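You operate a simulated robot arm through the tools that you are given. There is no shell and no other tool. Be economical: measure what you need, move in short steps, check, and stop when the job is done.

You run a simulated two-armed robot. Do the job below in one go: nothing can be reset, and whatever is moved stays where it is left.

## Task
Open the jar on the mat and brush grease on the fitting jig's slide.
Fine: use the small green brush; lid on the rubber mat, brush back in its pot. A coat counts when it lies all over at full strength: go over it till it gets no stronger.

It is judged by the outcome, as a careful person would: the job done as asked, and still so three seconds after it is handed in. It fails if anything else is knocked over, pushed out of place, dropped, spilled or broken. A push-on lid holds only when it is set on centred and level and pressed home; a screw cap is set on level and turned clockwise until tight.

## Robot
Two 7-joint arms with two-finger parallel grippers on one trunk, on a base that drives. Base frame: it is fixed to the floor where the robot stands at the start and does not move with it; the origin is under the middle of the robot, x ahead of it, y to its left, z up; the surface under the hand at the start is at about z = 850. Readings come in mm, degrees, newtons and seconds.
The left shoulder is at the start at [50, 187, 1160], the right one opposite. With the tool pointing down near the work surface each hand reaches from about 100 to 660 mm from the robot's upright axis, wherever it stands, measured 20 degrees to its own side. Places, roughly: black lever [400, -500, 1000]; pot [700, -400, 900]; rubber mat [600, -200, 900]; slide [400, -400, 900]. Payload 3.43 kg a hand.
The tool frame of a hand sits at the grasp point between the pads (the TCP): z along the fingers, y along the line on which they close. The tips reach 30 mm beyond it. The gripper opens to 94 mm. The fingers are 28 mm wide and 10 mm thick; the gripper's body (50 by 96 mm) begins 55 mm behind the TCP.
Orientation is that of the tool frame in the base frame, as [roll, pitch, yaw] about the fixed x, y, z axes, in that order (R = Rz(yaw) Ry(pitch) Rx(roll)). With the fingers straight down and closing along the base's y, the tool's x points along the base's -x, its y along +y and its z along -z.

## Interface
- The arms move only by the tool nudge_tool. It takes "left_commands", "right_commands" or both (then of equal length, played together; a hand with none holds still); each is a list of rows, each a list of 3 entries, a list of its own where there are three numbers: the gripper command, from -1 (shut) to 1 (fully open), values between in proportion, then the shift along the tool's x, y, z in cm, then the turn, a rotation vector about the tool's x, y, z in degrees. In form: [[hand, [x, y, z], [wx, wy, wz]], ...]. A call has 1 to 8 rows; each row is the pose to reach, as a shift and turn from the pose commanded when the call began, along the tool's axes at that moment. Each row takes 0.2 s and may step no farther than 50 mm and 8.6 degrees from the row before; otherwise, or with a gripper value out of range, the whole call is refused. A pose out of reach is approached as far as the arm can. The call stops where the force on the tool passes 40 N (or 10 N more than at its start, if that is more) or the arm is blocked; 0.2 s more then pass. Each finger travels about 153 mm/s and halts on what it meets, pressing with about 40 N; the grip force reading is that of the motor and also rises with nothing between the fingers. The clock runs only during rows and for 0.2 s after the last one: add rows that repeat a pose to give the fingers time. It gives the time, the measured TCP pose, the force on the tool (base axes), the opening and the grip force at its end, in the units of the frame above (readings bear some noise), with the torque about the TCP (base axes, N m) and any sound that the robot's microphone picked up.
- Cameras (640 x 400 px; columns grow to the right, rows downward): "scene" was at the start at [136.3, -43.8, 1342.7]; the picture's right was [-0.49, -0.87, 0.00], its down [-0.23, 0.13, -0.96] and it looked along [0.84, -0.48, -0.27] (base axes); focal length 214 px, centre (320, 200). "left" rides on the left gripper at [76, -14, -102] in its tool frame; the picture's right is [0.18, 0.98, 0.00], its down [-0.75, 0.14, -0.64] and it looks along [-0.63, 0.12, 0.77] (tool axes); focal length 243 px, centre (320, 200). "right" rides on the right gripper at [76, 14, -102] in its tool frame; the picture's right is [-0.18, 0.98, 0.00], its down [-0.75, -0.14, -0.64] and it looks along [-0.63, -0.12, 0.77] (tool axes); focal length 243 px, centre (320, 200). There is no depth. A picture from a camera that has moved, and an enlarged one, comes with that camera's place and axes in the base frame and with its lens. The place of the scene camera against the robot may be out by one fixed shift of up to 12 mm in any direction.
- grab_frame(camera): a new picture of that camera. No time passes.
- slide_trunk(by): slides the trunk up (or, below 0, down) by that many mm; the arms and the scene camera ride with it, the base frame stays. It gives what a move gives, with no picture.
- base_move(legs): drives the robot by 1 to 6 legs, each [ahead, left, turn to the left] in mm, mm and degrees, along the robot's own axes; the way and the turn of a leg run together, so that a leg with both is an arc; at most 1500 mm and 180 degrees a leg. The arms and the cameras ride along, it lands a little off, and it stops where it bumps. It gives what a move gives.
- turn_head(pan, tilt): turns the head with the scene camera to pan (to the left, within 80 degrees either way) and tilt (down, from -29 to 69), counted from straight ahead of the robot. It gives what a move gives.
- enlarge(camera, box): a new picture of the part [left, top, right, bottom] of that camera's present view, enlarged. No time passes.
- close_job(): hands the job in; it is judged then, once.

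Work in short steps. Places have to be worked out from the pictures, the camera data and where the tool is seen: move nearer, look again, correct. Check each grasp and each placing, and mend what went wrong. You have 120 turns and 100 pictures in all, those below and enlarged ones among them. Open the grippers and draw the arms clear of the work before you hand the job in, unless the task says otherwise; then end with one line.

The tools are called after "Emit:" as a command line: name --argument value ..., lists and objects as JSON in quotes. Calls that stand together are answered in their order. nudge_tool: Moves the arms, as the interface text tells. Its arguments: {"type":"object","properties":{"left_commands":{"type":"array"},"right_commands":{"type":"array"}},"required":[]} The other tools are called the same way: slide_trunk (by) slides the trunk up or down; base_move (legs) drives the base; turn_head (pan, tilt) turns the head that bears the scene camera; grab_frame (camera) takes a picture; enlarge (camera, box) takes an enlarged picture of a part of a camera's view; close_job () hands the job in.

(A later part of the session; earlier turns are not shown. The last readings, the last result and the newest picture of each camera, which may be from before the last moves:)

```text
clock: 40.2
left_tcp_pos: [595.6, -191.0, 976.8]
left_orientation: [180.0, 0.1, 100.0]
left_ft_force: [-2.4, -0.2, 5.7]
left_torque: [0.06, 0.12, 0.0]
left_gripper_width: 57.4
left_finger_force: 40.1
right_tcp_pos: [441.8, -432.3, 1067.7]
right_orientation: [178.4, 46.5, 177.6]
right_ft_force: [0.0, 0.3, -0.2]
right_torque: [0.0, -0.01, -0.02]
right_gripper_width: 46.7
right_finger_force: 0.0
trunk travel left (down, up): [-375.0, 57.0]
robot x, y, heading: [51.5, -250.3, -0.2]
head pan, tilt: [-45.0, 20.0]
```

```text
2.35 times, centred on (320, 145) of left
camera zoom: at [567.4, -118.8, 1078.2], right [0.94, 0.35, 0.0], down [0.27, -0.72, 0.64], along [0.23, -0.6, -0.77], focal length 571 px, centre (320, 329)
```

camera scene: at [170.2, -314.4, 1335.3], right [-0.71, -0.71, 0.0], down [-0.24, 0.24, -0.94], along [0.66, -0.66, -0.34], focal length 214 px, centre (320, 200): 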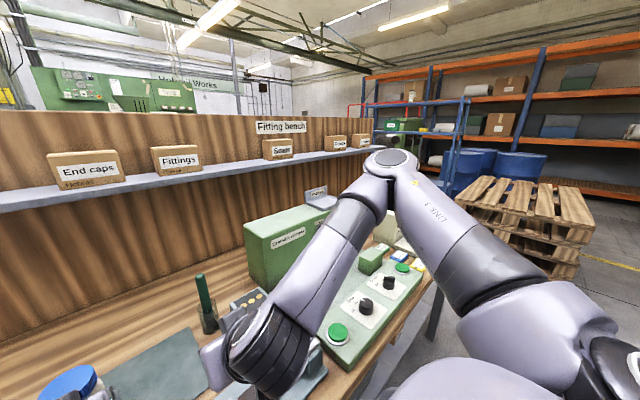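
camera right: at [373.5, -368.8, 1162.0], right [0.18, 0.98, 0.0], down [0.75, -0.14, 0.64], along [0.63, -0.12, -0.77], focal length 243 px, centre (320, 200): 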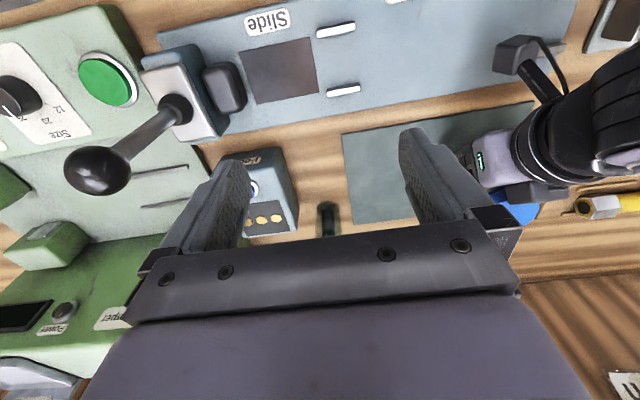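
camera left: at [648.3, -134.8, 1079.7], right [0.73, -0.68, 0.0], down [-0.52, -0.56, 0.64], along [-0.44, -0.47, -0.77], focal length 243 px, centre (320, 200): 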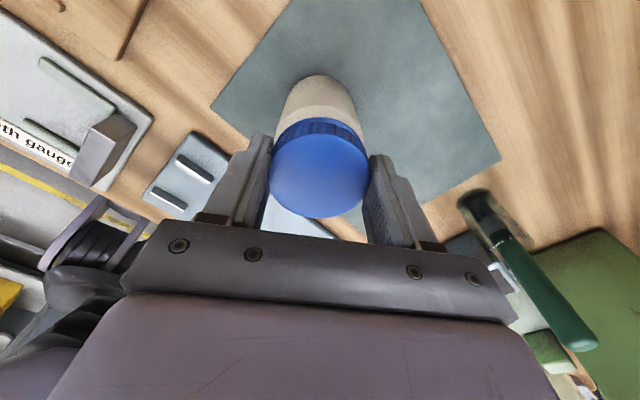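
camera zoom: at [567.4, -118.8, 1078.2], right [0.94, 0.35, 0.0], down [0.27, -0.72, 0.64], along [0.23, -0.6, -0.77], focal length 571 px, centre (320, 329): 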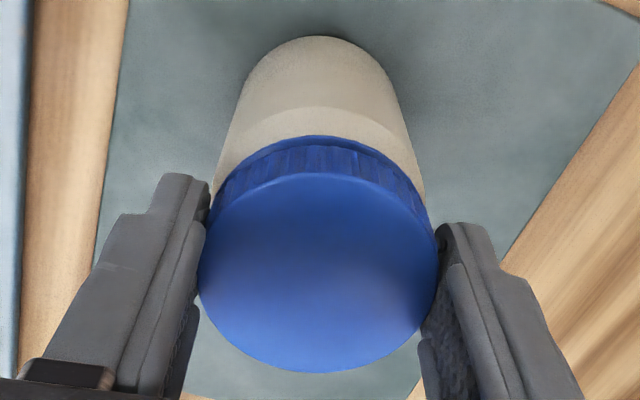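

Contact now comes about 2 mm higher than at the start, so the lid is unscrewing but still engaged. I continue CCW as far as the wrist allows.

Emit:
nudge_tool --left_commands '[[-0.2, [0, 0, -0.15], [0, 0, -8]], [-0.2, [0, 0, -0.15], [0, 0, -16]], [-0.2, [0, 0, -0.15], [0, 0, -24]], [-0.2, [0, 0, -0.18], [0, 0, -32]], [-0.2, [0, 0, -0.18], [0, 0, -40]], [-0.2, [0, 0, -0.18], [0, 0, -48]], [-0.2, [0, 0, -0.2], [0, 0, -56]], [-0.2, [0, 0, -0.2], [0, 0, -64]]]'

```text
clock: 41.1
left_tcp_pos: [595.5, -191.9, 974.3]
left_orientation: [178.4, -1.2, 121.9]
left_ft_force: [-2.3, 0.6, 7.0]
left_torque: [-0.06, 0.5, -0.01]
left_gripper_width: 57.2
left_finger_force: 40.1
right_tcp_pos: [441.4, -431.1, 1069.0]
right_orientation: [178.4, 46.6, 177.5]
right_ft_force: [0.2, 0.5, 0.6]
right_torque: [-0.05, -0.03, 0.01]
right_gripper_width: 46.9
right_finger_force: 0.1
trunk travel left (down, up): [-375.0, 57.0]
robot x, y, heading: [49.7, -249.6, -0.0]
head pan, tilt: [-45.0, 20.0]
stopped in row 4 (left hand): the force on the tool passed its limit at 52 N (the readings are from after the stop); the commanded pose is now the measured one
```

The wrist reached its limit at about 300° turned. I open, lift clear, level the tool, and turn back 272° for a second grip.

Emit:
nudge_tool --left_commands '[[0.2, [0, 0, 0], [0, 0, 0]], [0.6, [0, 0, 0], [0, 0, 0]], [0.6, [0, 0, -2], [1.6, -1.2, 0]], [0.6, [0, 0, -4], [1.6, -1.2, 0]]]'

Emit:
nudge_tool --left_commands '[[0.6, [0, 0, 0], [0, 0, 8.5]], [0.6, [0, 0, 0], [0, 0, 17]], [0.6, [0, 0, 0], [0, 0, 25.5]], [0.6, [0, 0, 0], [0, 0, 34]], [0.6, [0, 0, 0], [0, 0, 42.5]], [0.6, [0, 0, 0], [0, 0, 51]], [0.6, [0, 0, 0], [0, 0, 59.5]], [0.6, [0, 0, 0], [0, 0, 68]]]'

Emit:
nudge_tool --left_commands '[[0.6, [0, 0, 0], [0, 0, 8.5]], [0.6, [0, 0, 0], [0, 0, 17]], [0.6, [0, 0, 0], [0, 0, 25.5]], [0.6, [0, 0, 0], [0, 0, 34]], [0.6, [0, 0, 0], [0, 0, 42.5]], [0.6, [0, 0, 0], [0, 0, 51]], [0.6, [0, 0, 0], [0, 0, 59.5]], [0.6, [0, 0, 0], [0, 0, 68]]]'

Emit:
nudge_tool --left_commands '[[0.6, [0, 0, 0], [0, 0, 8.5]], [0.6, [0, 0, 0], [0, 0, 17]], [0.6, [0, 0, 0], [0, 0, 25.5]], [0.6, [0, 0, 0], [0, 0, 34]], [0.6, [0, 0, 0], [0, 0, 42.5]], [0.6, [0, 0, 0], [0, 0, 51]], [0.6, [0, 0, 0], [0, 0, 59.5]], [0.6, [0, 0, 0], [0, 0, 68]]]'

Emit:
nudge_tool --left_commands '[[0.6, [0, 0, 0], [0, 0, 8.5]], [0.6, [0, 0, 0], [0, 0, 17]], [0.6, [0, 0, 0], [0, 0, 25.5]], [0.6, [0, 0, 0], [0, 0, 34]], [0.6, [0, 0, 0], [0, 0, 42.5]], [0.6, [0, 0, 0], [0, 0, 51]], [0.6, [0, 0, 0], [0, 0, 59.5]], [0.6, [0, 0, 0], [0, 0, 68]]]'

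Emit:
grab_frame --camera "left"

```text
clock: 42.1
left_tcp_pos: [595.6, -192.4, 1013.4]
left_orientation: [-180.0, -0.1, 121.9]
left_ft_force: [0.0, -0.4, 0.2]
left_torque: [-0.01, -0.02, 0.0]
left_gripper_width: 74.9
left_finger_force: 0.0
right_tcp_pos: [442.6, -432.0, 1067.0]
right_orientation: [178.4, 46.5, 177.6]
right_ft_force: [-0.7, 0.8, -0.4]
right_torque: [0.03, 0.01, -0.01]
right_gripper_width: 46.8
right_finger_force: 0.0
trunk travel left (down, up): [-375.0, 57.0]
robot x, y, heading: [49.9, -252.3, 0.2]
head pan, tilt: [-45.0, 20.0]
```

```text
clock: 43.9
left_tcp_pos: [595.7, -192.7, 1013.5]
left_orientation: [180.0, -0.1, 53.7]
left_ft_force: [0.6, 0.4, 0.9]
left_torque: [0.0, -0.02, 0.0]
left_gripper_width: 75.4
left_finger_force: 0.0
right_tcp_pos: [441.5, -432.3, 1068.2]
right_orientation: [178.4, 46.5, 177.6]
right_ft_force: [-0.2, 0.2, 0.6]
right_torque: [0.0, -0.02, 0.02]
right_gripper_width: 46.8
right_finger_force: 0.1
trunk travel left (down, up): [-375.0, 57.0]
robot x, y, heading: [49.7, -250.8, 0.1]
head pan, tilt: [-45.0, 20.0]
```

```text
clock: 45.7
left_tcp_pos: [596.2, -193.8, 1014.2]
left_orientation: [-179.9, 0.0, -14.2]
left_ft_force: [0.5, 0.0, -0.4]
left_torque: [-0.02, 0.01, 0.03]
left_gripper_width: 75.2
left_finger_force: 0.2
right_tcp_pos: [441.7, -432.6, 1067.5]
right_orientation: [178.5, 46.5, 177.6]
right_ft_force: [-0.3, -0.1, 0.6]
right_torque: [0.01, -0.01, 0.03]
right_gripper_width: 47.1
right_finger_force: 0.2
trunk travel left (down, up): [-375.0, 57.0]
robot x, y, heading: [49.0, -253.3, -0.2]
head pan, tilt: [-45.0, 20.0]
```

```text
clock: 47.5
left_tcp_pos: [595.2, -194.3, 1013.3]
left_orientation: [180.0, 0.1, -82.2]
left_ft_force: [0.7, -0.3, 0.5]
left_torque: [0.04, 0.02, 0.0]
left_gripper_width: 75.2
left_finger_force: 0.1
right_tcp_pos: [441.6, -431.8, 1067.3]
right_orientation: [178.3, 46.6, 177.6]
right_ft_force: [-0.7, -0.6, -0.3]
right_torque: [0.02, -0.02, -0.01]
right_gripper_width: 47.0
right_finger_force: 0.0
trunk travel left (down, up): [-375.0, 57.0]
robot x, y, heading: [50.4, -252.3, -0.0]
head pan, tilt: [-45.0, 20.0]
```

```text
clock: 49.3
left_tcp_pos: [595.4, -192.8, 1013.8]
left_orientation: [180.0, 0.1, -150.1]
left_ft_force: [1.3, 0.0, 0.1]
left_torque: [0.01, 0.01, -0.02]
left_gripper_width: 74.9
left_finger_force: 0.2
right_tcp_pos: [442.3, -432.5, 1066.6]
right_orientation: [178.4, 46.5, 177.6]
right_ft_force: [0.1, 1.1, 0.3]
right_torque: [0.03, -0.01, 0.0]
right_gripper_width: 47.1
right_finger_force: 0.0
trunk travel left (down, up): [-375.0, 57.0]
robot x, y, heading: [49.7, -250.2, -0.1]
head pan, tilt: [-45.0, 20.0]
```

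```text
71 pictures are left
camera left: at [535.1, -243.3, 1116.0], right [-0.65, 0.76, 0.0], down [0.58, 0.5, 0.64], along [0.49, 0.42, -0.77], focal length 243 px, centre (320, 200)
```

left: 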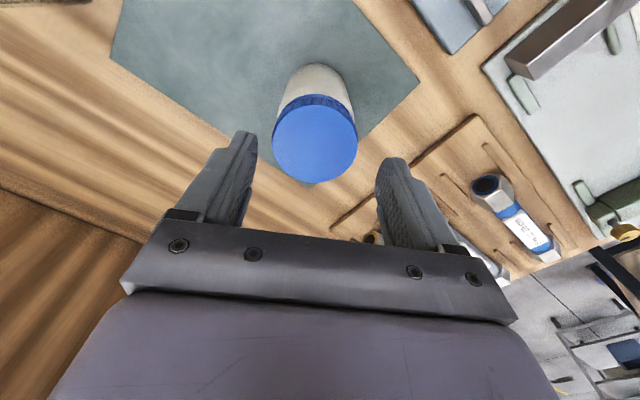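

Lid still centred under the hand. I descend, regrip, and turn on.

Emit:
nudge_tool --left_commands '[[0.6, [0, 0, 2], [0, 0, 0]], [0.6, [0, 0, 3.6], [0, 0, 0]], [0.6, [0, 0, 3.6], [0, 0, 0]], [0.35, [0, 0, 3.6], [0, 0, 0]], [0, [0, 0, 3.6], [0, 0, 0]], [-0.2, [0, 0, 3.6], [0, 0, 0]], [-0.2, [0, 0, 3.6], [0, 0, 0]]]'

Emit:
nudge_tool --left_commands '[[-0.2, [0, 0, 0], [0, 0, -8.5]], [-0.2, [0, 0, 0], [0, 0, -17]], [-0.2, [0, 0, 0], [0, 0, -25.5]], [-0.2, [0, 0, -0.02], [0, 0, -34]], [-0.2, [0, 0, -0.03], [0, 0, -42.5]], [-0.2, [0, 0, -0.04], [0, 0, -51]], [-0.2, [0, 0, -0.05], [0, 0, -59.5]], [-0.2, [0, 0, -0.05], [0, 0, -68]]]'

Emit:
nudge_tool --left_commands '[[-0.2, [0, 0, 0], [0, 0, -8.5]], [-0.2, [0, 0, 0], [0, 0, -17]], [-0.2, [0, 0, 0], [0, 0, -25.5]], [-0.2, [0, 0, -0.02], [0, 0, -34]], [-0.2, [0, 0, -0.03], [0, 0, -42.5]], [-0.2, [0, 0, -0.04], [0, 0, -51]], [-0.2, [0, 0, -0.05], [0, 0, -59.5]], [-0.2, [0, 0, -0.05], [0, 0, -68]]]'

```text
clock: 50.9
left_tcp_pos: [595.8, -194.2, 977.2]
left_orientation: [179.9, 0.1, -150.0]
left_ft_force: [0.7, -1.1, 0.0]
left_torque: [-0.05, -0.05, -0.01]
left_gripper_width: 56.7
left_finger_force: 40.2
right_tcp_pos: [442.5, -431.8, 1068.1]
right_orientation: [178.4, 46.5, 177.6]
right_ft_force: [-0.2, 1.1, -0.1]
right_torque: [0.02, 0.0, -0.01]
right_gripper_width: 47.1
right_finger_force: 0.0
trunk travel left (down, up): [-375.0, 57.0]
robot x, y, heading: [50.7, -249.8, -0.1]
head pan, tilt: [-45.0, 20.0]
```

```text
clock: 52.7
left_tcp_pos: [596.3, -193.0, 979.2]
left_orientation: [-180.0, 0.0, -82.0]
left_ft_force: [0.6, -0.2, 0.4]
left_torque: [0.03, -0.01, 0.0]
left_gripper_width: 56.4
left_finger_force: 39.8
right_tcp_pos: [442.9, -431.6, 1068.2]
right_orientation: [178.4, 46.5, 177.7]
right_ft_force: [-0.3, 0.9, 1.0]
right_torque: [0.0, -0.01, -0.01]
right_gripper_width: 47.0
right_finger_force: 0.0
trunk travel left (down, up): [-375.0, 57.0]
robot x, y, heading: [49.3, -252.8, -0.2]
head pan, tilt: [-45.0, 20.0]
```

```text
clock: 54.5
left_tcp_pos: [596.7, -191.9, 978.7]
left_orientation: [-179.9, 0.0, -14.0]
left_ft_force: [0.0, 0.7, -0.8]
left_torque: [0.02, -0.02, 0.0]
left_gripper_width: 56.5
left_finger_force: 40.2
right_tcp_pos: [442.1, -432.0, 1068.0]
right_orientation: [178.4, 46.3, 177.5]
right_ft_force: [-0.1, -0.1, 0.1]
right_torque: [-0.03, 0.0, 0.04]
right_gripper_width: 47.3
right_finger_force: 0.0
trunk travel left (down, up): [-375.0, 57.0]
robot x, y, heading: [51.9, -248.8, -0.2]
head pan, tilt: [-45.0, 20.0]
```

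Forces are near zero now. I test with a small lift of 6 mm.

Emit:
nudge_tool --left_commands '[[-0.2, [0, 0, -0.2], [0, 0, 0]], [-0.2, [0, 0, -0.4], [0, 0, 0]], [-0.2, [0, 0, -0.6], [0, 0, 0]], [-0.2, [0, 0, -0.6], [0, 0, 0]]]'

Emit:
enlarge --camera "left" --box '[240, 60, 400, 230]'

```text
clock: 55.5
left_tcp_pos: [595.6, -193.1, 984.5]
left_orientation: [-179.8, 0.0, -14.1]
left_ft_force: [0.6, 0.5, -0.9]
left_torque: [0.02, 0.0, 0.02]
left_gripper_width: 56.4
left_finger_force: 40.4
right_tcp_pos: [442.4, -431.5, 1069.1]
right_orientation: [178.4, 46.5, 177.7]
right_ft_force: [0.4, 0.4, 0.0]
right_torque: [-0.01, 0.01, 0.02]
right_gripper_width: 47.1
right_finger_force: 0.1
trunk travel left (down, up): [-375.0, 57.0]
robot x, y, heading: [49.6, -252.7, -0.2]
head pan, tilt: [-45.0, 20.0]
```

```text
2.35 times, centred on (320, 145) of left
camera zoom: at [671.9, -198.0, 1086.8], right [-0.06, -1.0, 0.0], down [-0.77, 0.04, 0.64], along [-0.64, 0.04, -0.77], focal length 571 px, centre (320, 329)
```

zoom: 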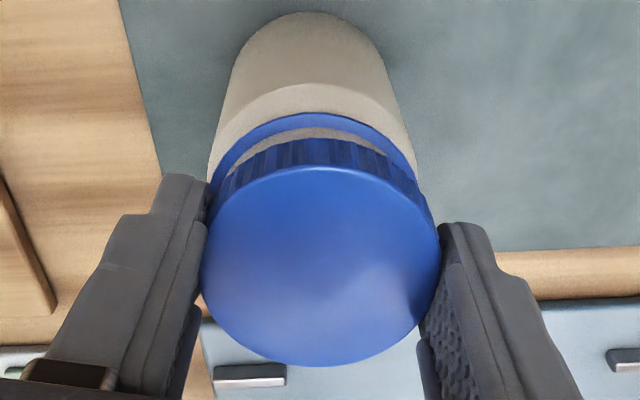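

Lid is free and the jar stays behind. I lift it clear and carry it to the mat's free area, about (600,-290).

Emit:
nudge_tool --left_commands '[[-0.2, [0, 0, -3], [0, 0, 0]], [-0.2, [0, 0, -6], [0, 0, 0]]]'

Emit:
nudge_tool --left_commands '[[-0.2, [-0.6, -2.4, 0], [0, 0, 0]], [-0.2, [-1.2, -4.9, 0], [0, 0, 0]], [-0.2, [-1.8, -7.3, 0], [0, 0, 0]], [-0.2, [-2.4, -9.8, 0], [0, 0, 0]]]'

Emit:
turn_head --pan 0 --tilt 42

Emit:
grab_frame --camera "scene"

Emit:
grab_frame --camera "left"

```text
clock: 56.1
left_tcp_pos: [595.9, -192.7, 1043.7]
left_orientation: [-179.8, 0.0, -14.1]
left_ft_force: [1.2, 0.5, -0.9]
left_torque: [-0.01, -0.02, 0.01]
left_gripper_width: 56.8
left_finger_force: 40.3
right_tcp_pos: [441.8, -432.6, 1067.3]
right_orientation: [178.5, 46.5, 177.6]
right_ft_force: [-0.2, 0.7, 0.2]
right_torque: [-0.03, -0.02, 0.04]
right_gripper_width: 46.9
right_finger_force: 0.0
trunk travel left (down, up): [-375.0, 57.0]
robot x, y, heading: [46.9, -252.9, -0.0]
head pan, tilt: [-45.0, 20.0]
```

```text
clock: 57.1
left_tcp_pos: [594.1, -93.0, 1044.8]
left_orientation: [-179.8, 0.0, -14.1]
left_ft_force: [-0.1, 1.0, -0.1]
left_torque: [0.0, 0.02, 0.0]
left_gripper_width: 56.6
left_finger_force: 40.1
right_tcp_pos: [442.3, -432.5, 1067.1]
right_orientation: [178.5, 46.5, 177.6]
right_ft_force: [0.4, 0.3, -0.6]
right_torque: [-0.01, 0.0, -0.02]
right_gripper_width: 46.9
right_finger_force: 0.0
trunk travel left (down, up): [-375.0, 57.0]
robot x, y, heading: [51.4, -251.3, 0.4]
head pan, tilt: [-45.0, 20.0]
```

```text
clock: 58.2
left_tcp_pos: [593.6, -92.8, 1044.1]
left_orientation: [-179.9, 0.0, -14.1]
left_ft_force: [0.2, 0.9, -0.3]
left_torque: [0.01, 0.0, -0.01]
left_gripper_width: 56.6
left_finger_force: 40.0
right_tcp_pos: [442.8, -431.6, 1067.9]
right_orientation: [178.4, 46.4, 177.6]
right_ft_force: [0.2, 0.2, -0.1]
right_torque: [-0.03, 0.01, 0.02]
right_gripper_width: 47.1
right_finger_force: 0.0
trunk travel left (down, up): [-375.0, 57.0]
robot x, y, heading: [49.8, -252.3, -0.0]
head pan, tilt: [0.0, 42.0]
```

```text
69 pictures are left
camera scene: at [188.7, -248.7, 1300.9], right [0.0, -1.0, 0.0], down [-0.67, 0.0, -0.74], along [0.74, 0.0, -0.67], focal length 214 px, centre (320, 200)
```

scene: 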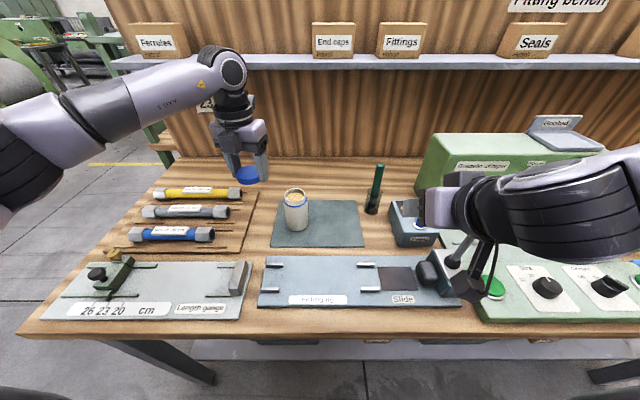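

```text
68 pictures are left
camera left: at [671.0, -98.0, 1147.5], right [-0.06, -1.0, 0.0], down [-0.77, 0.04, 0.64], along [-0.64, 0.04, -0.77], focal length 243 px, centre (320, 200)
```

left: 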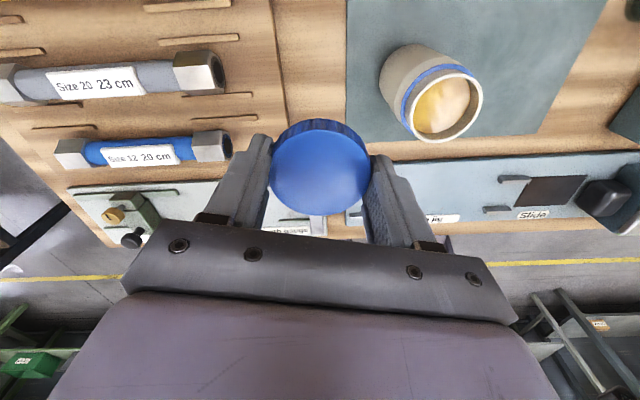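

I moved the wrong way in y (the tool is turned round), harmlessly. The jar is open with grease inside. Now I go the right way, passing over the jar at safe height.

Emit:
nudge_tool --left_commands '[[-0.2, [1.07, 3.79, 0], [0, 0, 0]], [-0.2, [2.14, 7.58, 0], [0, 0, 0]], [-0.2, [3.21, 11.38, 0], [0, 0, 0]], [-0.2, [4.28, 15.17, 0], [0, 0, 0]], [-0.2, [5.35, 18.96, 0], [0, 0, 0]]]'

Emit:
grab_frame --camera "left"

```text
clock: 59.4
left_tcp_pos: [602.0, -290.0, 1046.1]
left_orientation: [-179.9, 0.0, -14.2]
left_ft_force: [0.7, 0.6, -0.1]
left_torque: [0.0, 0.01, -0.01]
left_gripper_width: 56.7
left_finger_force: 40.0
right_tcp_pos: [442.2, -432.8, 1068.4]
right_orientation: [178.3, 46.5, 177.5]
right_ft_force: [0.1, -0.1, 0.1]
right_torque: [-0.01, -0.04, -0.02]
right_gripper_width: 47.0
right_finger_force: 0.1
trunk travel left (down, up): [-375.0, 57.0]
robot x, y, heading: [55.4, -252.1, -0.1]
head pan, tilt: [0.0, 42.0]
```

```text
67 pictures are left
camera left: at [677.8, -294.0, 1147.7], right [-0.06, -1.0, 0.0], down [-0.77, 0.04, 0.64], along [-0.64, 0.04, -0.77], focal length 243 px, centre (320, 200)
```

left: 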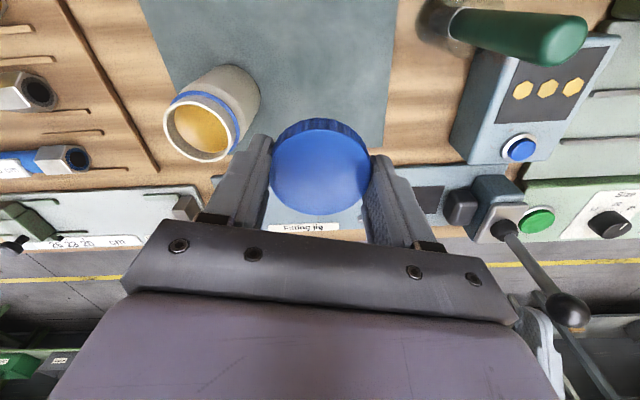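

The left reaches here fine. I lower the lid to the mat, first to just above.

Emit:
nudge_tool --left_commands '[[-0.2, [0, 0, 4], [0, 0, 0]], [-0.2, [0, 0, 8], [0, 0, 0]], [-0.2, [0, 0, 12], [0, 0, 0]], [-0.2, [0, 0, 15], [0, 0, 0]], [-0.2, [0, 0, 15.5], [0, 0, 0]]]'

Emit:
grab_frame --camera "left"

```text
clock: 60.6
left_tcp_pos: [609.7, -279.9, 892.9]
left_orientation: [-179.8, -0.3, -12.9]
left_ft_force: [-0.4, -0.4, 0.2]
left_torque: [0.05, 0.01, 0.01]
left_gripper_width: 56.6
left_finger_force: 40.1
right_tcp_pos: [442.5, -431.1, 1068.1]
right_orientation: [178.4, 46.5, 177.6]
right_ft_force: [0.2, 0.4, 0.3]
right_torque: [-0.01, -0.01, -0.01]
right_gripper_width: 46.7
right_finger_force: 0.1
trunk travel left (down, up): [-375.0, 57.0]
robot x, y, heading: [48.4, -249.4, -0.1]
head pan, tilt: [0.0, 42.0]
```

```text
66 pictures are left
camera left: at [684.9, -283.3, 995.2], right [-0.04, -1.0, 0.0], down [-0.77, 0.03, 0.64], along [-0.64, 0.03, -0.77], focal length 243 px, centre (320, 200)
```

left: 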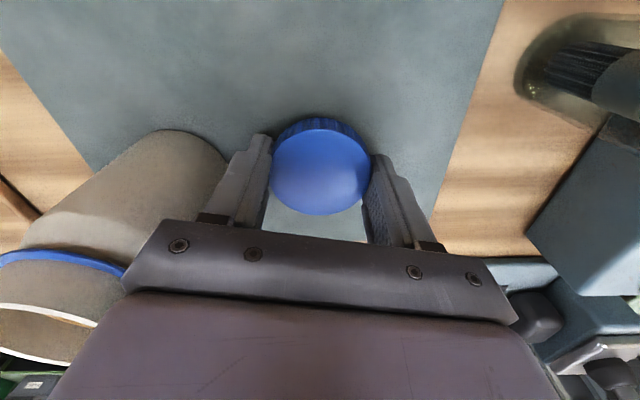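

Slight drift toward the jar (now y=-280), so I shift a bit away while lowering the last few mm in small steps.

Emit:
nudge_tool --left_commands '[[-0.2, [0, 0.4, 0.2], [0, 0, 0]], [-0.2, [0, 0.8, 0.4], [0, 0, 0]], [-0.2, [0, 0.8, 0.6], [0, 0, 0]], [-0.2, [0, 0.8, 0.8], [0, 0, 0]], [-0.2, [0, 0.8, 0.9], [0, 0, 0]]]'

```text
clock: 61.3
left_tcp_pos: [614.5, -266.1, 885.9]
left_orientation: [-179.0, -0.6, -10.9]
left_ft_force: [-11.7, -5.3, 19.8]
left_torque: [-0.71, 0.76, -0.24]
left_gripper_width: 56.7
left_finger_force: 39.8
right_tcp_pos: [440.5, -433.2, 1069.7]
right_orientation: [178.4, 46.7, 177.5]
right_ft_force: [0.2, 0.5, -0.5]
right_torque: [-0.01, -0.01, 0.0]
right_gripper_width: 46.8
right_finger_force: 0.1
trunk travel left (down, up): [-375.0, 57.0]
robot x, y, heading: [50.2, -253.0, 0.1]
head pan, tilt: [0.0, 42.0]
stopped in row 3 (left hand): the force on the tool passed its limit at 48 N (the readings are from after the stop); the commanded pose is now the measured one
```

It moved toward the jar instead (y=-266) and pressed on something. I look before doing anything.

Emit:
grab_frame --camera "left"

Emit:
enlarge --camera "scene" --box '[230, 120, 430, 270]'

```text
65 pictures are left
camera left: at [689.2, -268.4, 988.1], right [-0.01, -1.0, -0.01], down [-0.78, 0.0, 0.63], along [-0.63, 0.01, -0.78], focal length 243 px, centre (320, 200)
```

left: 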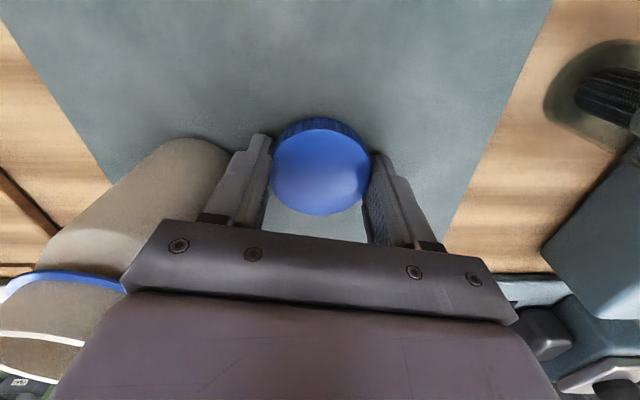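

```text
2.67 times, centred on (330, 195) of scene
camera zoom: at [185.7, -249.3, 1301.5], right [0.0, -1.0, 0.0], down [-0.67, 0.0, -0.75], along [0.75, 0.0, -0.67], focal length 572 px, centre (293, 213)
```

zoom: 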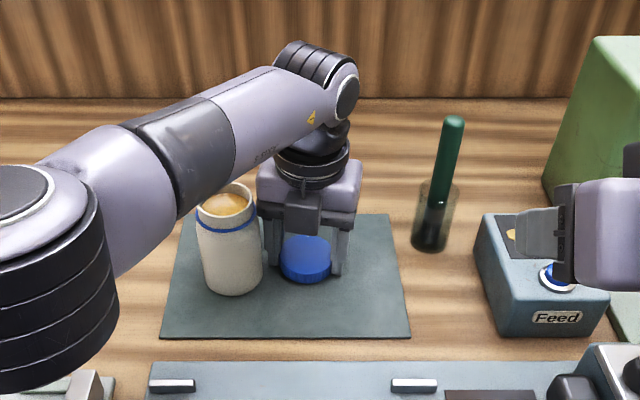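

The lid is resting on the mat beside the jar, with the gripper close to the jar but the jar upright. I open just a little (about 4 mm a side) and rise.

Emit:
nudge_tool --left_commands '[[0.3, [0, 0, 0], [0, 0, 0]], [0.34, [0, 0, 0], [0, 0, 0]], [0.34, [0, 0, -0.5], [0, 0, 0]], [0.34, [0, 0, -2], [0, 0, 0]], [0.34, [0, 0, -4], [0, 0, 0]], [0.34, [0, 0, -8], [0, 0, 0]], [0.34, [0, 0, -12], [0, 0, 0]], [0.34, [0, 0, -16], [0, 0, 0]]]'

Emit:
grab_frame --camera "left"

Emit:
enlarge --camera "scene" --box '[230, 120, 430, 270]'

```text
clock: 63.1
left_tcp_pos: [614.0, -270.3, 1044.4]
left_orientation: [-178.9, -0.6, -11.2]
left_ft_force: [0.5, 0.1, 0.1]
left_torque: [0.01, 0.03, 0.0]
left_gripper_width: 63.2
left_finger_force: 0.1
right_tcp_pos: [441.5, -431.5, 1068.2]
right_orientation: [178.3, 46.6, 177.5]
right_ft_force: [-0.4, 0.1, 0.8]
right_torque: [0.02, 0.0, -0.03]
right_gripper_width: 47.0
right_finger_force: 0.0
trunk travel left (down, up): [-375.0, 57.0]
robot x, y, heading: [50.7, -248.5, -0.3]
head pan, tilt: [0.0, 42.0]
```

```text
63 pictures are left
camera left: at [688.6, -273.2, 1147.7], right [-0.01, -1.0, -0.02], down [-0.78, 0.0, 0.63], along [-0.63, 0.02, -0.78], focal length 243 px, centre (320, 200)
```

left: 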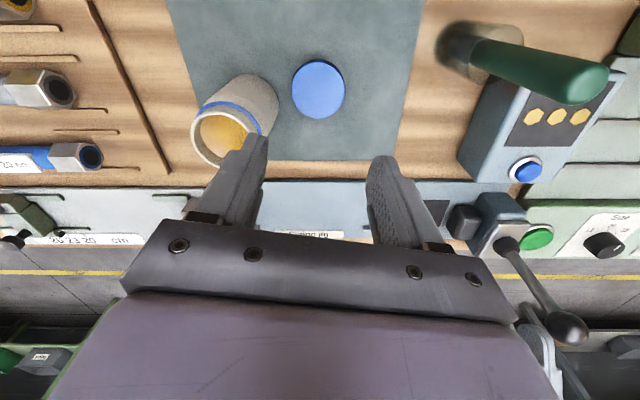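

```text
2.67 times, centred on (330, 195) of scene
camera zoom: at [188.4, -249.0, 1300.9], right [0.0, -1.0, 0.0], down [-0.67, 0.0, -0.74], along [0.74, 0.0, -0.67], focal length 572 px, centre (293, 213)
```

zoom: 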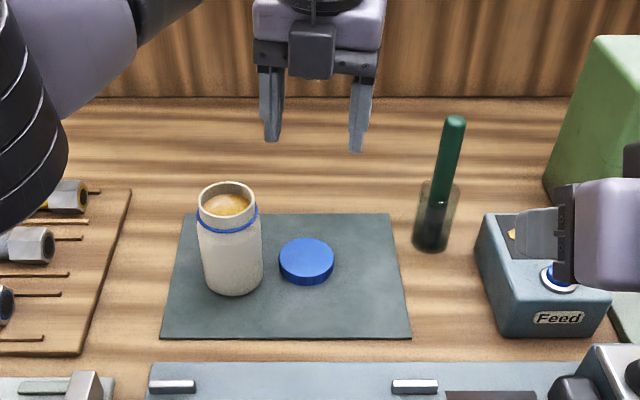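

Lid flat on the mat, jar upright and open. The left arm works best, so I raise both arms and shift the robot right by 200 mm to bring pot, jar and slide into the left arm's zone.

Emit:
nudge_tool --left_commands '[[0.34, [-1, 0, -3], [0, 0, 0]], [0.34, [-2, 0, -6], [0, 0, 0]], [0.34, [-3, 0, -9], [0, 0, 0]], [0.34, [-4, 0, -12], [0, 0, 0]], [0.34, [-5, 0, -12], [0, 0, 0]], [0.34, [-6, 0, -12], [0, 0, 0]]]' --right_commands '[[-1, [-2.5, -1, -2.4], [0, 0, 0]], [-1, [-5, -2, -4.8], [0, 0, 0]], [-1, [-7.5, -3, -7.2], [0, 0, 0]], [-1, [-10, -4, -9.6], [0, 0, 0]], [-1, [-12.5, -5, -12], [0, 0, 0]], [-1, [-14.5, -6, -14], [0, 0, 0]]]'

Emit:
base_move --legs '[[0, -200, 0]]'

Emit:
grab_frame --camera "scene"

Emit:
grab_frame --camera "left"

```text
clock: 64.5
left_tcp_pos: [552.5, -260.4, 1159.7]
left_orientation: [-178.9, -0.6, -11.2]
left_ft_force: [0.1, 0.3, -0.2]
left_torque: [0.0, -0.01, -0.01]
left_gripper_width: 63.1
left_finger_force: 0.0
right_tcp_pos: [439.4, -497.6, 1266.9]
right_orientation: [178.4, 46.4, 177.7]
right_ft_force: [0.2, 0.0, 0.3]
right_torque: [0.01, 0.0, 0.0]
right_gripper_width: 0.1
right_finger_force: 33.3
trunk travel left (down, up): [-375.0, 57.0]
robot x, y, heading: [50.5, -249.6, -0.1]
head pan, tilt: [0.0, 42.0]
```

```text
clock: 66.9
left_tcp_pos: [552.1, -462.7, 1159.5]
left_orientation: [-178.9, -0.7, -11.2]
left_ft_force: [0.2, 0.3, -0.6]
left_torque: [-0.01, 0.0, -0.01]
left_gripper_width: 63.0
left_finger_force: 0.2
right_tcp_pos: [439.5, -699.6, 1268.5]
right_orientation: [178.4, 46.5, 177.5]
right_ft_force: [0.9, 0.1, 0.3]
right_torque: [0.03, 0.02, -0.01]
right_gripper_width: 0.1
right_finger_force: 32.8
trunk travel left (down, up): [-375.0, 57.0]
robot x, y, heading: [46.6, -451.5, -0.4]
head pan, tilt: [0.0, 42.0]
```

```text
61 pictures are left
camera scene: at [188.4, -451.2, 1300.9], right [0.0, -1.0, 0.0], down [-0.67, 0.0, -0.74], along [0.74, 0.0, -0.67], focal length 214 px, centre (320, 200)
```

scene: 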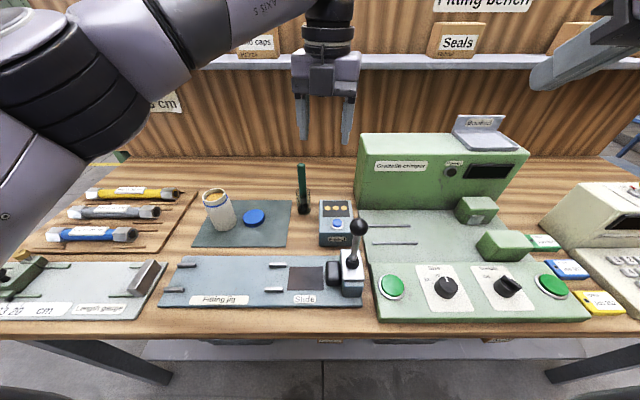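

```text
60 pictures are left
camera left: at [626.9, -465.5, 1263.2], right [-0.01, -1.0, -0.02], down [-0.78, 0.0, 0.63], along [-0.63, 0.02, -0.78], focal length 243 px, centre (320, 200)
```

left: 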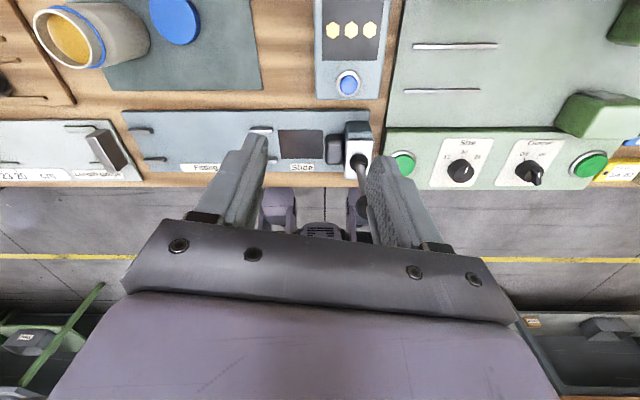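

The scene is clear. I enlarge for measurements of slide, lever, pot.

Emit:
enlarge --camera "scene" --box '[190, 150, 390, 310]'

Emit:
enlarge --camera "left" --box '[230, 90, 430, 240]'

```text
2.50 times, centred on (290, 230) of scene
camera zoom: at [188.4, -451.2, 1300.9], right [0.0, -1.0, 0.0], down [-0.67, 0.0, -0.74], along [0.74, 0.0, -0.67], focal length 536 px, centre (395, 125)
```

zoom: 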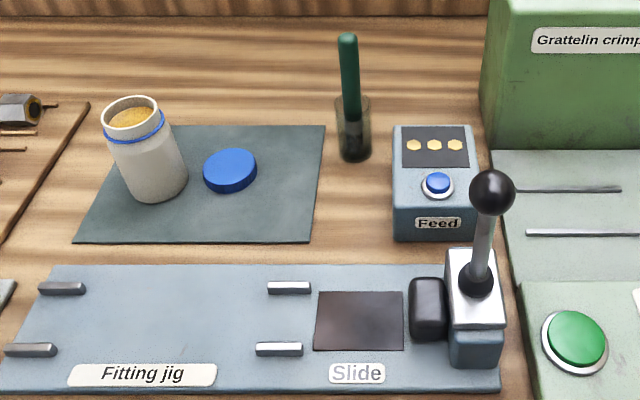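

```text
2.67 times, centred on (330, 165) of left
camera zoom: at [626.9, -465.5, 1263.2], right [-0.01, -1.0, -0.02], down [-0.78, 0.0, 0.63], along [-0.63, 0.02, -0.78], focal length 647 px, centre (293, 293)
```

zoom: 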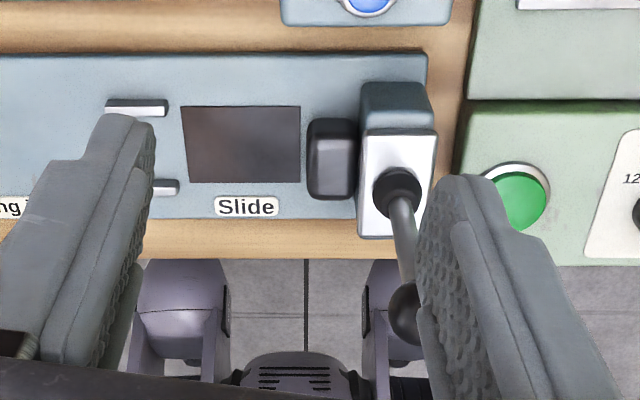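

Slide spans x 403–459, y -385…-462; the lever knob is near (430,-511,1034). So I'll hold the brush near its top with the gripper's narrow side toward the lever (yaw -90). I turn and move toward the brush, staying high.

Emit:
nudge_tool --left_commands '[[0.34, [0.5, -0.9, 0.3], [0, 0, 8.5]], [0.34, [1.1, -1.8, 0.7], [0, 0, 17]], [0.34, [1.7, -2.6, 1.1], [0, 0, 25.5]], [0.34, [2.3, -3.5, 1.5], [0, 0, 34]], [0.34, [2.8, -4.4, 1.9], [0, 0, 42.5]], [0.34, [3.4, -5.3, 2.3], [0, 0, 51]], [0.34, [4, -6.2, 2.6], [0, 0, 59.5]], [0.34, [4.5, -7, 3], [0, 0, 68]]]'

Emit:
nudge_tool --left_commands '[[0.34, [0, 0, 0], [-0.4, -0.8, 5.5]], [0.34, [0, 0, 0], [-0.7, -1.3, 10.9]]]'

Emit:
grab_frame --camera "left"

```text
clock: 68.7
left_tcp_pos: [610.5, -402.3, 1131.2]
left_orientation: [-179.1, 0.8, -79.3]
left_ft_force: [0.2, 0.2, -0.1]
left_torque: [-0.03, 0.02, -0.01]
left_gripper_width: 62.9
left_finger_force: 0.1
right_tcp_pos: [438.9, -699.4, 1269.0]
right_orientation: [178.3, 46.5, 177.5]
right_ft_force: [0.4, 0.2, 0.3]
right_torque: [-0.03, 0.02, 0.02]
right_gripper_width: 0.0
right_finger_force: 32.8
trunk travel left (down, up): [-375.0, 57.0]
robot x, y, heading: [49.1, -455.4, -0.2]
head pan, tilt: [0.0, 42.0]
```

```text
clock: 69.3
left_tcp_pos: [611.6, -403.1, 1133.2]
left_orientation: [-180.0, 2.1, -90.2]
left_ft_force: [0.9, -0.2, -0.3]
left_torque: [0.01, 0.03, 0.0]
left_gripper_width: 63.4
left_finger_force: 0.1
right_tcp_pos: [438.4, -698.6, 1267.5]
right_orientation: [178.3, 46.5, 177.5]
right_ft_force: [0.8, -0.1, 0.3]
right_torque: [-0.01, -0.02, -0.05]
right_gripper_width: 0.0
right_finger_force: 33.0
trunk travel left (down, up): [-375.0, 57.0]
robot x, y, heading: [52.7, -450.3, -0.4]
head pan, tilt: [0.0, 42.0]
```

```text
57 pictures are left
camera left: at [623.5, -482.4, 1231.1], right [-0.98, -0.18, -0.01], down [-0.14, 0.73, 0.67], along [-0.12, 0.66, -0.74], focal length 243 px, centre (320, 200)
```

left: 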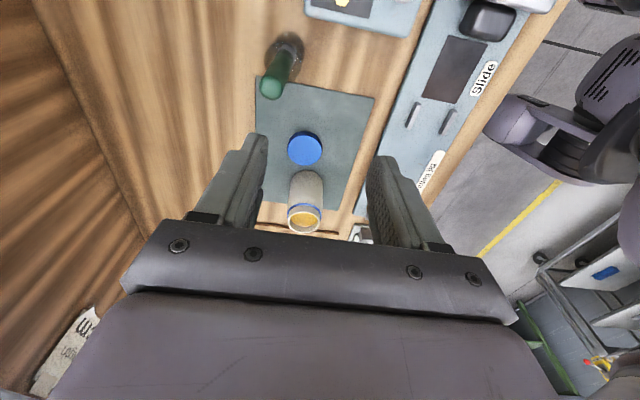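

Brush handle top at about (654,-404,1005). I level the tool and move over it with 30 mm clearance.

Emit:
nudge_tool --left_commands '[[0.34, [0.1, -2.1, 2], [0, 2.1, 0]], [0.34, [0.2, -4.2, 4], [0, 2.1, 0]], [0.34, [0.2, -4.2, 6.5], [0, 2.1, 0]]]'

Emit:
grab_frame --camera "left"

Emit:
enlarge --camera "scene" --box '[240, 100, 370, 230]'

```text
clock: 70.1
left_tcp_pos: [645.9, -398.2, 1063.6]
left_orientation: [180.0, 0.0, -90.2]
left_ft_force: [0.0, 0.1, 0.5]
left_torque: [-0.02, -0.03, -0.03]
left_gripper_width: 63.1
left_finger_force: 0.0
left hand out of reach, approached as far as the arm can: row 2, 3
right_tcp_pos: [438.8, -700.0, 1268.2]
right_orientation: [178.4, 46.6, 177.4]
right_ft_force: [0.8, -0.6, 0.5]
right_torque: [0.02, 0.03, -0.01]
right_gripper_width: 0.0
right_finger_force: 32.8
trunk travel left (down, up): [-375.0, 57.0]
robot x, y, heading: [48.1, -451.9, 0.1]
head pan, tilt: [0.0, 42.0]
```

```text
56 pictures are left
camera left: at [657.9, -475.3, 1166.9], right [-0.98, -0.18, 0.0], down [-0.14, 0.75, 0.64], along [-0.12, 0.63, -0.77], focal length 243 px, centre (320, 200)
```

left: 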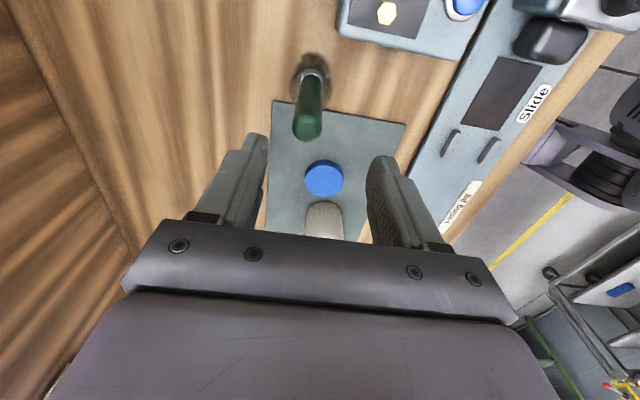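

```text
3.08 times, centred on (305, 165) of scene
camera zoom: at [188.7, -451.3, 1300.9], right [0.0, -1.0, 0.0], down [-0.67, 0.0, -0.74], along [0.74, 0.0, -0.67], focal length 660 px, centre (366, 308)
```

zoom: 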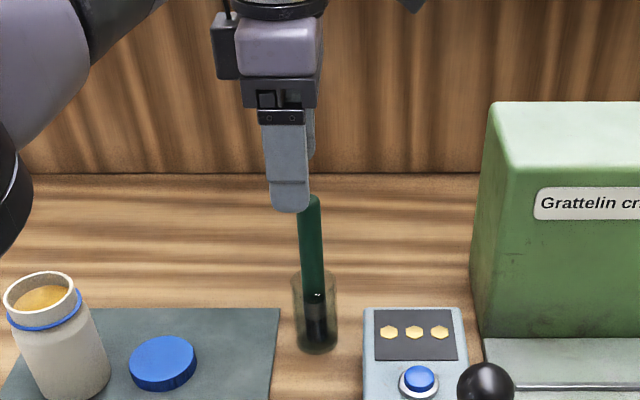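

The left arm's reach ends at x≈646. I check the room between base and bench before driving a little ahead.

Emit:
turn_head --pan 0 --tilt 69

Emit:
grab_frame --camera "scene"

```text
clock: 71.0
left_tcp_pos: [643.9, -397.7, 1064.4]
left_orientation: [-180.0, 0.0, -90.0]
left_ft_force: [-0.1, -0.4, 0.2]
left_torque: [-0.02, -0.03, 0.01]
left_gripper_width: 63.1
left_finger_force: 0.0
right_tcp_pos: [438.3, -699.6, 1268.1]
right_orientation: [178.4, 46.4, 177.5]
right_ft_force: [-1.5, 0.0, 0.1]
right_torque: [0.0, 0.0, 0.02]
right_gripper_width: 0.0
right_finger_force: 32.8
trunk travel left (down, up): [-375.0, 57.0]
robot x, y, heading: [48.3, -453.4, -0.5]
head pan, tilt: [0.0, 68.8]
```

```text
54 pictures are left
camera scene: at [160.8, -450.8, 1267.8], right [0.0, -1.0, 0.0], down [-0.93, 0.0, -0.36], along [0.36, 0.0, -0.93], focal length 214 px, centre (320, 200)
```

scene: 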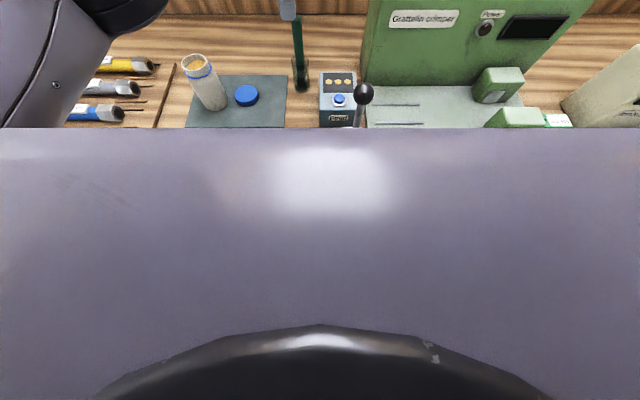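

Can't see the gap, but a 40 mm creep is modest; it stops if it touches. Hand is above the brush, so it is safe to ride along.

Emit:
base_move --legs '[[40, 0, 0]]'

Emit:
turn_head --pan 0 --tilt 42

Emit:
enlarge --camera "scene" --box '[240, 100, 370, 230]'

Emit:
grab_frame --camera "left"

```text
clock: 72.1
left_tcp_pos: [681.5, -398.6, 1065.0]
left_orientation: [-180.0, -0.1, -90.1]
left_ft_force: [-0.6, 0.1, 0.6]
left_torque: [-0.01, 0.06, 0.0]
left_gripper_width: 63.1
left_finger_force: 0.0
right_tcp_pos: [474.9, -699.3, 1267.3]
right_orientation: [178.6, 46.4, 177.5]
right_ft_force: [0.7, 0.0, -0.5]
right_torque: [-0.03, -0.02, -0.01]
right_gripper_width: 0.0
right_finger_force: 32.5
trunk travel left (down, up): [-375.0, 57.0]
robot x, y, heading: [87.1, -456.9, -0.3]
head pan, tilt: [0.0, 68.8]
stopped in leg 1: the robot was blocked; the commanded pose is now the measured one
```

```text
clock: 73.0
left_tcp_pos: [681.8, -399.0, 1064.4]
left_orientation: [-180.0, -0.1, -90.1]
left_ft_force: [0.0, 0.0, 0.6]
left_torque: [0.02, 0.0, -0.02]
left_gripper_width: 63.0
left_finger_force: 0.0
right_tcp_pos: [476.1, -699.9, 1267.3]
right_orientation: [178.5, 46.2, 177.5]
right_ft_force: [0.3, 0.0, -0.2]
right_torque: [0.0, -0.01, -0.01]
right_gripper_width: 0.0
right_finger_force: 32.8
trunk travel left (down, up): [-375.0, 57.0]
robot x, y, heading: [88.2, -455.0, -0.2]
head pan, tilt: [0.0, 42.0]
```

```text
3.08 times, centred on (305, 165) of scene
camera zoom: at [225.2, -451.1, 1300.8], right [0.0, -1.0, 0.0], down [-0.67, 0.0, -0.74], along [0.74, 0.0, -0.67], focal length 660 px, centre (366, 308)
```

zoom: 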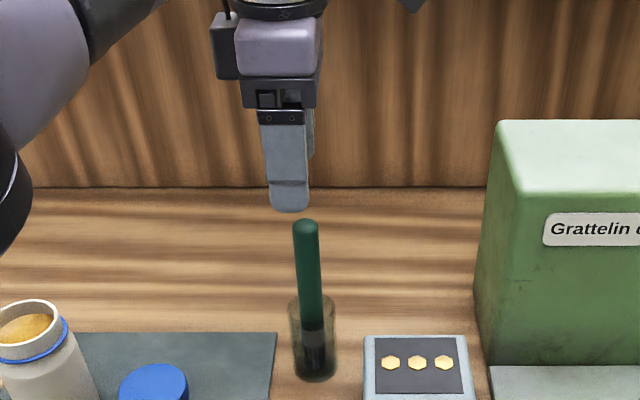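

```text
52 pictures are left
camera left: at [694.7, -474.6, 1166.4], right [-0.98, -0.18, 0.0], down [-0.14, 0.75, 0.64], along [-0.12, 0.63, -0.77], focal length 243 px, centre (320, 200)
```

left: 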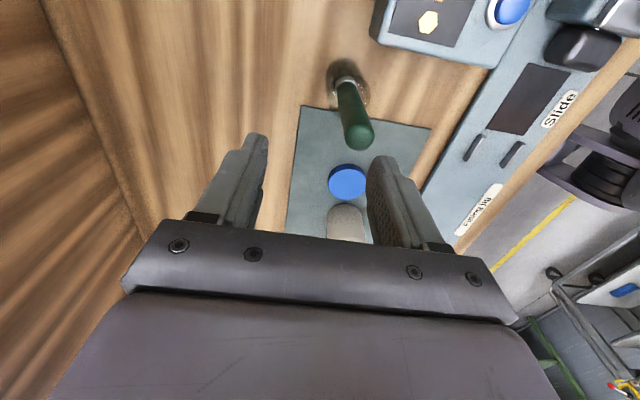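

Blocked after 37 mm, so I back off a few mm. The brush top reads (654,-406).

Emit:
base_move --legs '[[-7, 0, 0]]'

```text
clock: 73.7
left_tcp_pos: [674.7, -398.0, 1064.2]
left_orientation: [180.0, 0.0, -90.1]
left_ft_force: [-0.4, 0.2, 0.2]
left_torque: [-0.03, 0.04, -0.01]
left_gripper_width: 62.9
left_finger_force: 0.1
right_tcp_pos: [468.5, -700.9, 1267.0]
right_orientation: [178.5, 46.3, 177.3]
right_ft_force: [0.3, -0.4, 0.1]
right_torque: [0.0, 0.04, -0.04]
right_gripper_width: 0.1
right_finger_force: 33.0
trunk travel left (down, up): [-375.0, 57.0]
robot x, y, heading: [82.7, -451.9, 0.0]
head pan, tilt: [0.0, 42.0]
```

I centre over the brush and descend so the pads straddle the top of the handle; then I check before closing.

Emit:
nudge_tool --left_commands '[[0.34, [0.8, 2.05, 0], [0, 0, 0]], [0.34, [0.8, 2.05, 3], [0, 0, 0]], [0.34, [0.8, 2.05, 5.5], [0, 0, 0]], [0.34, [0.8, 2.05, 7.3], [0, 0, 0]]]'

Emit:
grab_frame --camera "left"

Emit:
enlarge --camera "scene" --box '[240, 100, 370, 230]'

```text
clock: 74.7
left_tcp_pos: [657.0, -406.9, 989.8]
left_orientation: [-180.0, -0.1, -90.0]
left_ft_force: [-0.1, 0.4, -0.3]
left_torque: [-0.04, 0.04, -0.01]
left_gripper_width: 62.8
left_finger_force: 0.1
right_tcp_pos: [468.7, -700.5, 1266.2]
right_orientation: [178.6, 46.2, 177.5]
right_ft_force: [-0.3, -0.2, -0.3]
right_torque: [-0.01, 0.03, -0.01]
right_gripper_width: 0.0
right_finger_force: 33.2
trunk travel left (down, up): [-375.0, 57.0]
robot x, y, heading: [80.0, -450.8, -0.0]
head pan, tilt: [0.0, 42.0]
```

```text
51 pictures are left
camera left: at [668.9, -482.4, 1093.4], right [-0.98, -0.18, 0.0], down [-0.14, 0.75, 0.64], along [-0.12, 0.63, -0.77], focal length 243 px, centre (320, 200)
```

left: 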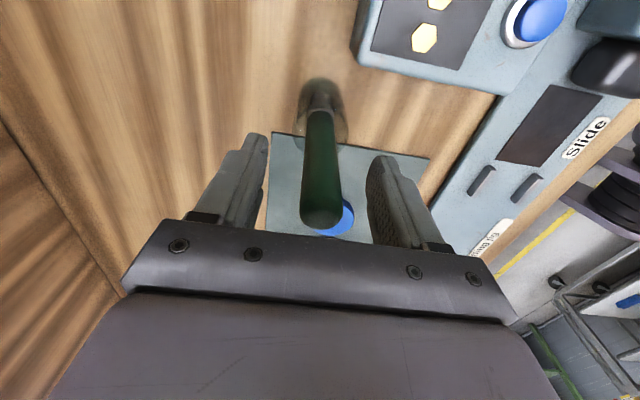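

```text
3.08 times, centred on (305, 165) of scene
camera zoom: at [218.5, -451.0, 1300.9], right [0.0, -1.0, 0.0], down [-0.67, 0.0, -0.74], along [0.74, 0.0, -0.67], focal length 660 px, centre (366, 308)
```

zoom: 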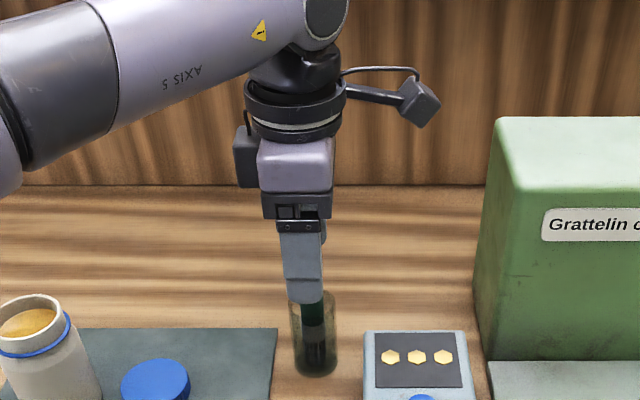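

Handle is between the pads. Closing.

Emit:
nudge_tool --left_commands '[[0, [0, 0.35, 0], [0, 0, 0]], [-0.4, [0, 0.35, 0], [0, 0, 0]], [-0.7, [0, 0.35, 0], [0, 0, 0]], [-1, [0, 0.35, 0], [0, 0, 0]], [-1, [0, 0.35, 0], [0, 0, 0]]]'

Emit:
grab_frame --camera "left"

```text
clock: 75.9
left_tcp_pos: [651.8, -405.9, 991.2]
left_orientation: [180.0, 0.1, -90.1]
left_ft_force: [-0.2, 1.1, -0.6]
left_torque: [-0.02, 0.01, 0.0]
left_gripper_width: 19.2
left_finger_force: 40.2
right_tcp_pos: [468.0, -699.2, 1267.4]
right_orientation: [178.4, 46.3, 177.4]
right_ft_force: [-0.5, -0.2, -0.2]
right_torque: [0.0, -0.02, 0.05]
right_gripper_width: 0.2
right_finger_force: 32.7
trunk travel left (down, up): [-375.0, 57.0]
robot x, y, heading: [78.0, -450.0, -0.2]
head pan, tilt: [0.0, 42.0]
```

```text
49 pictures are left
camera left: at [664.8, -482.2, 1093.6], right [-0.98, -0.18, 0.0], down [-0.14, 0.75, 0.64], along [-0.12, 0.63, -0.77], focal length 243 px, centre (320, 200)
```

left: 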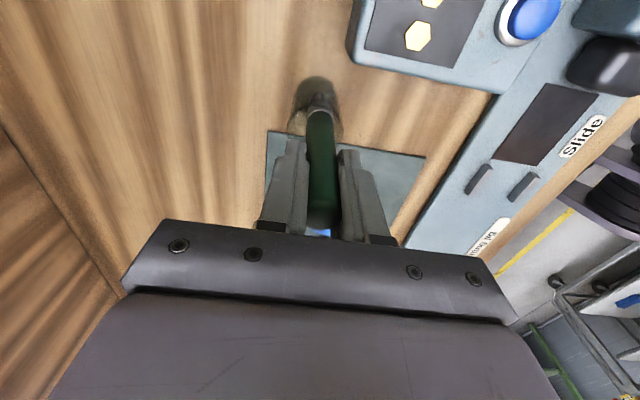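

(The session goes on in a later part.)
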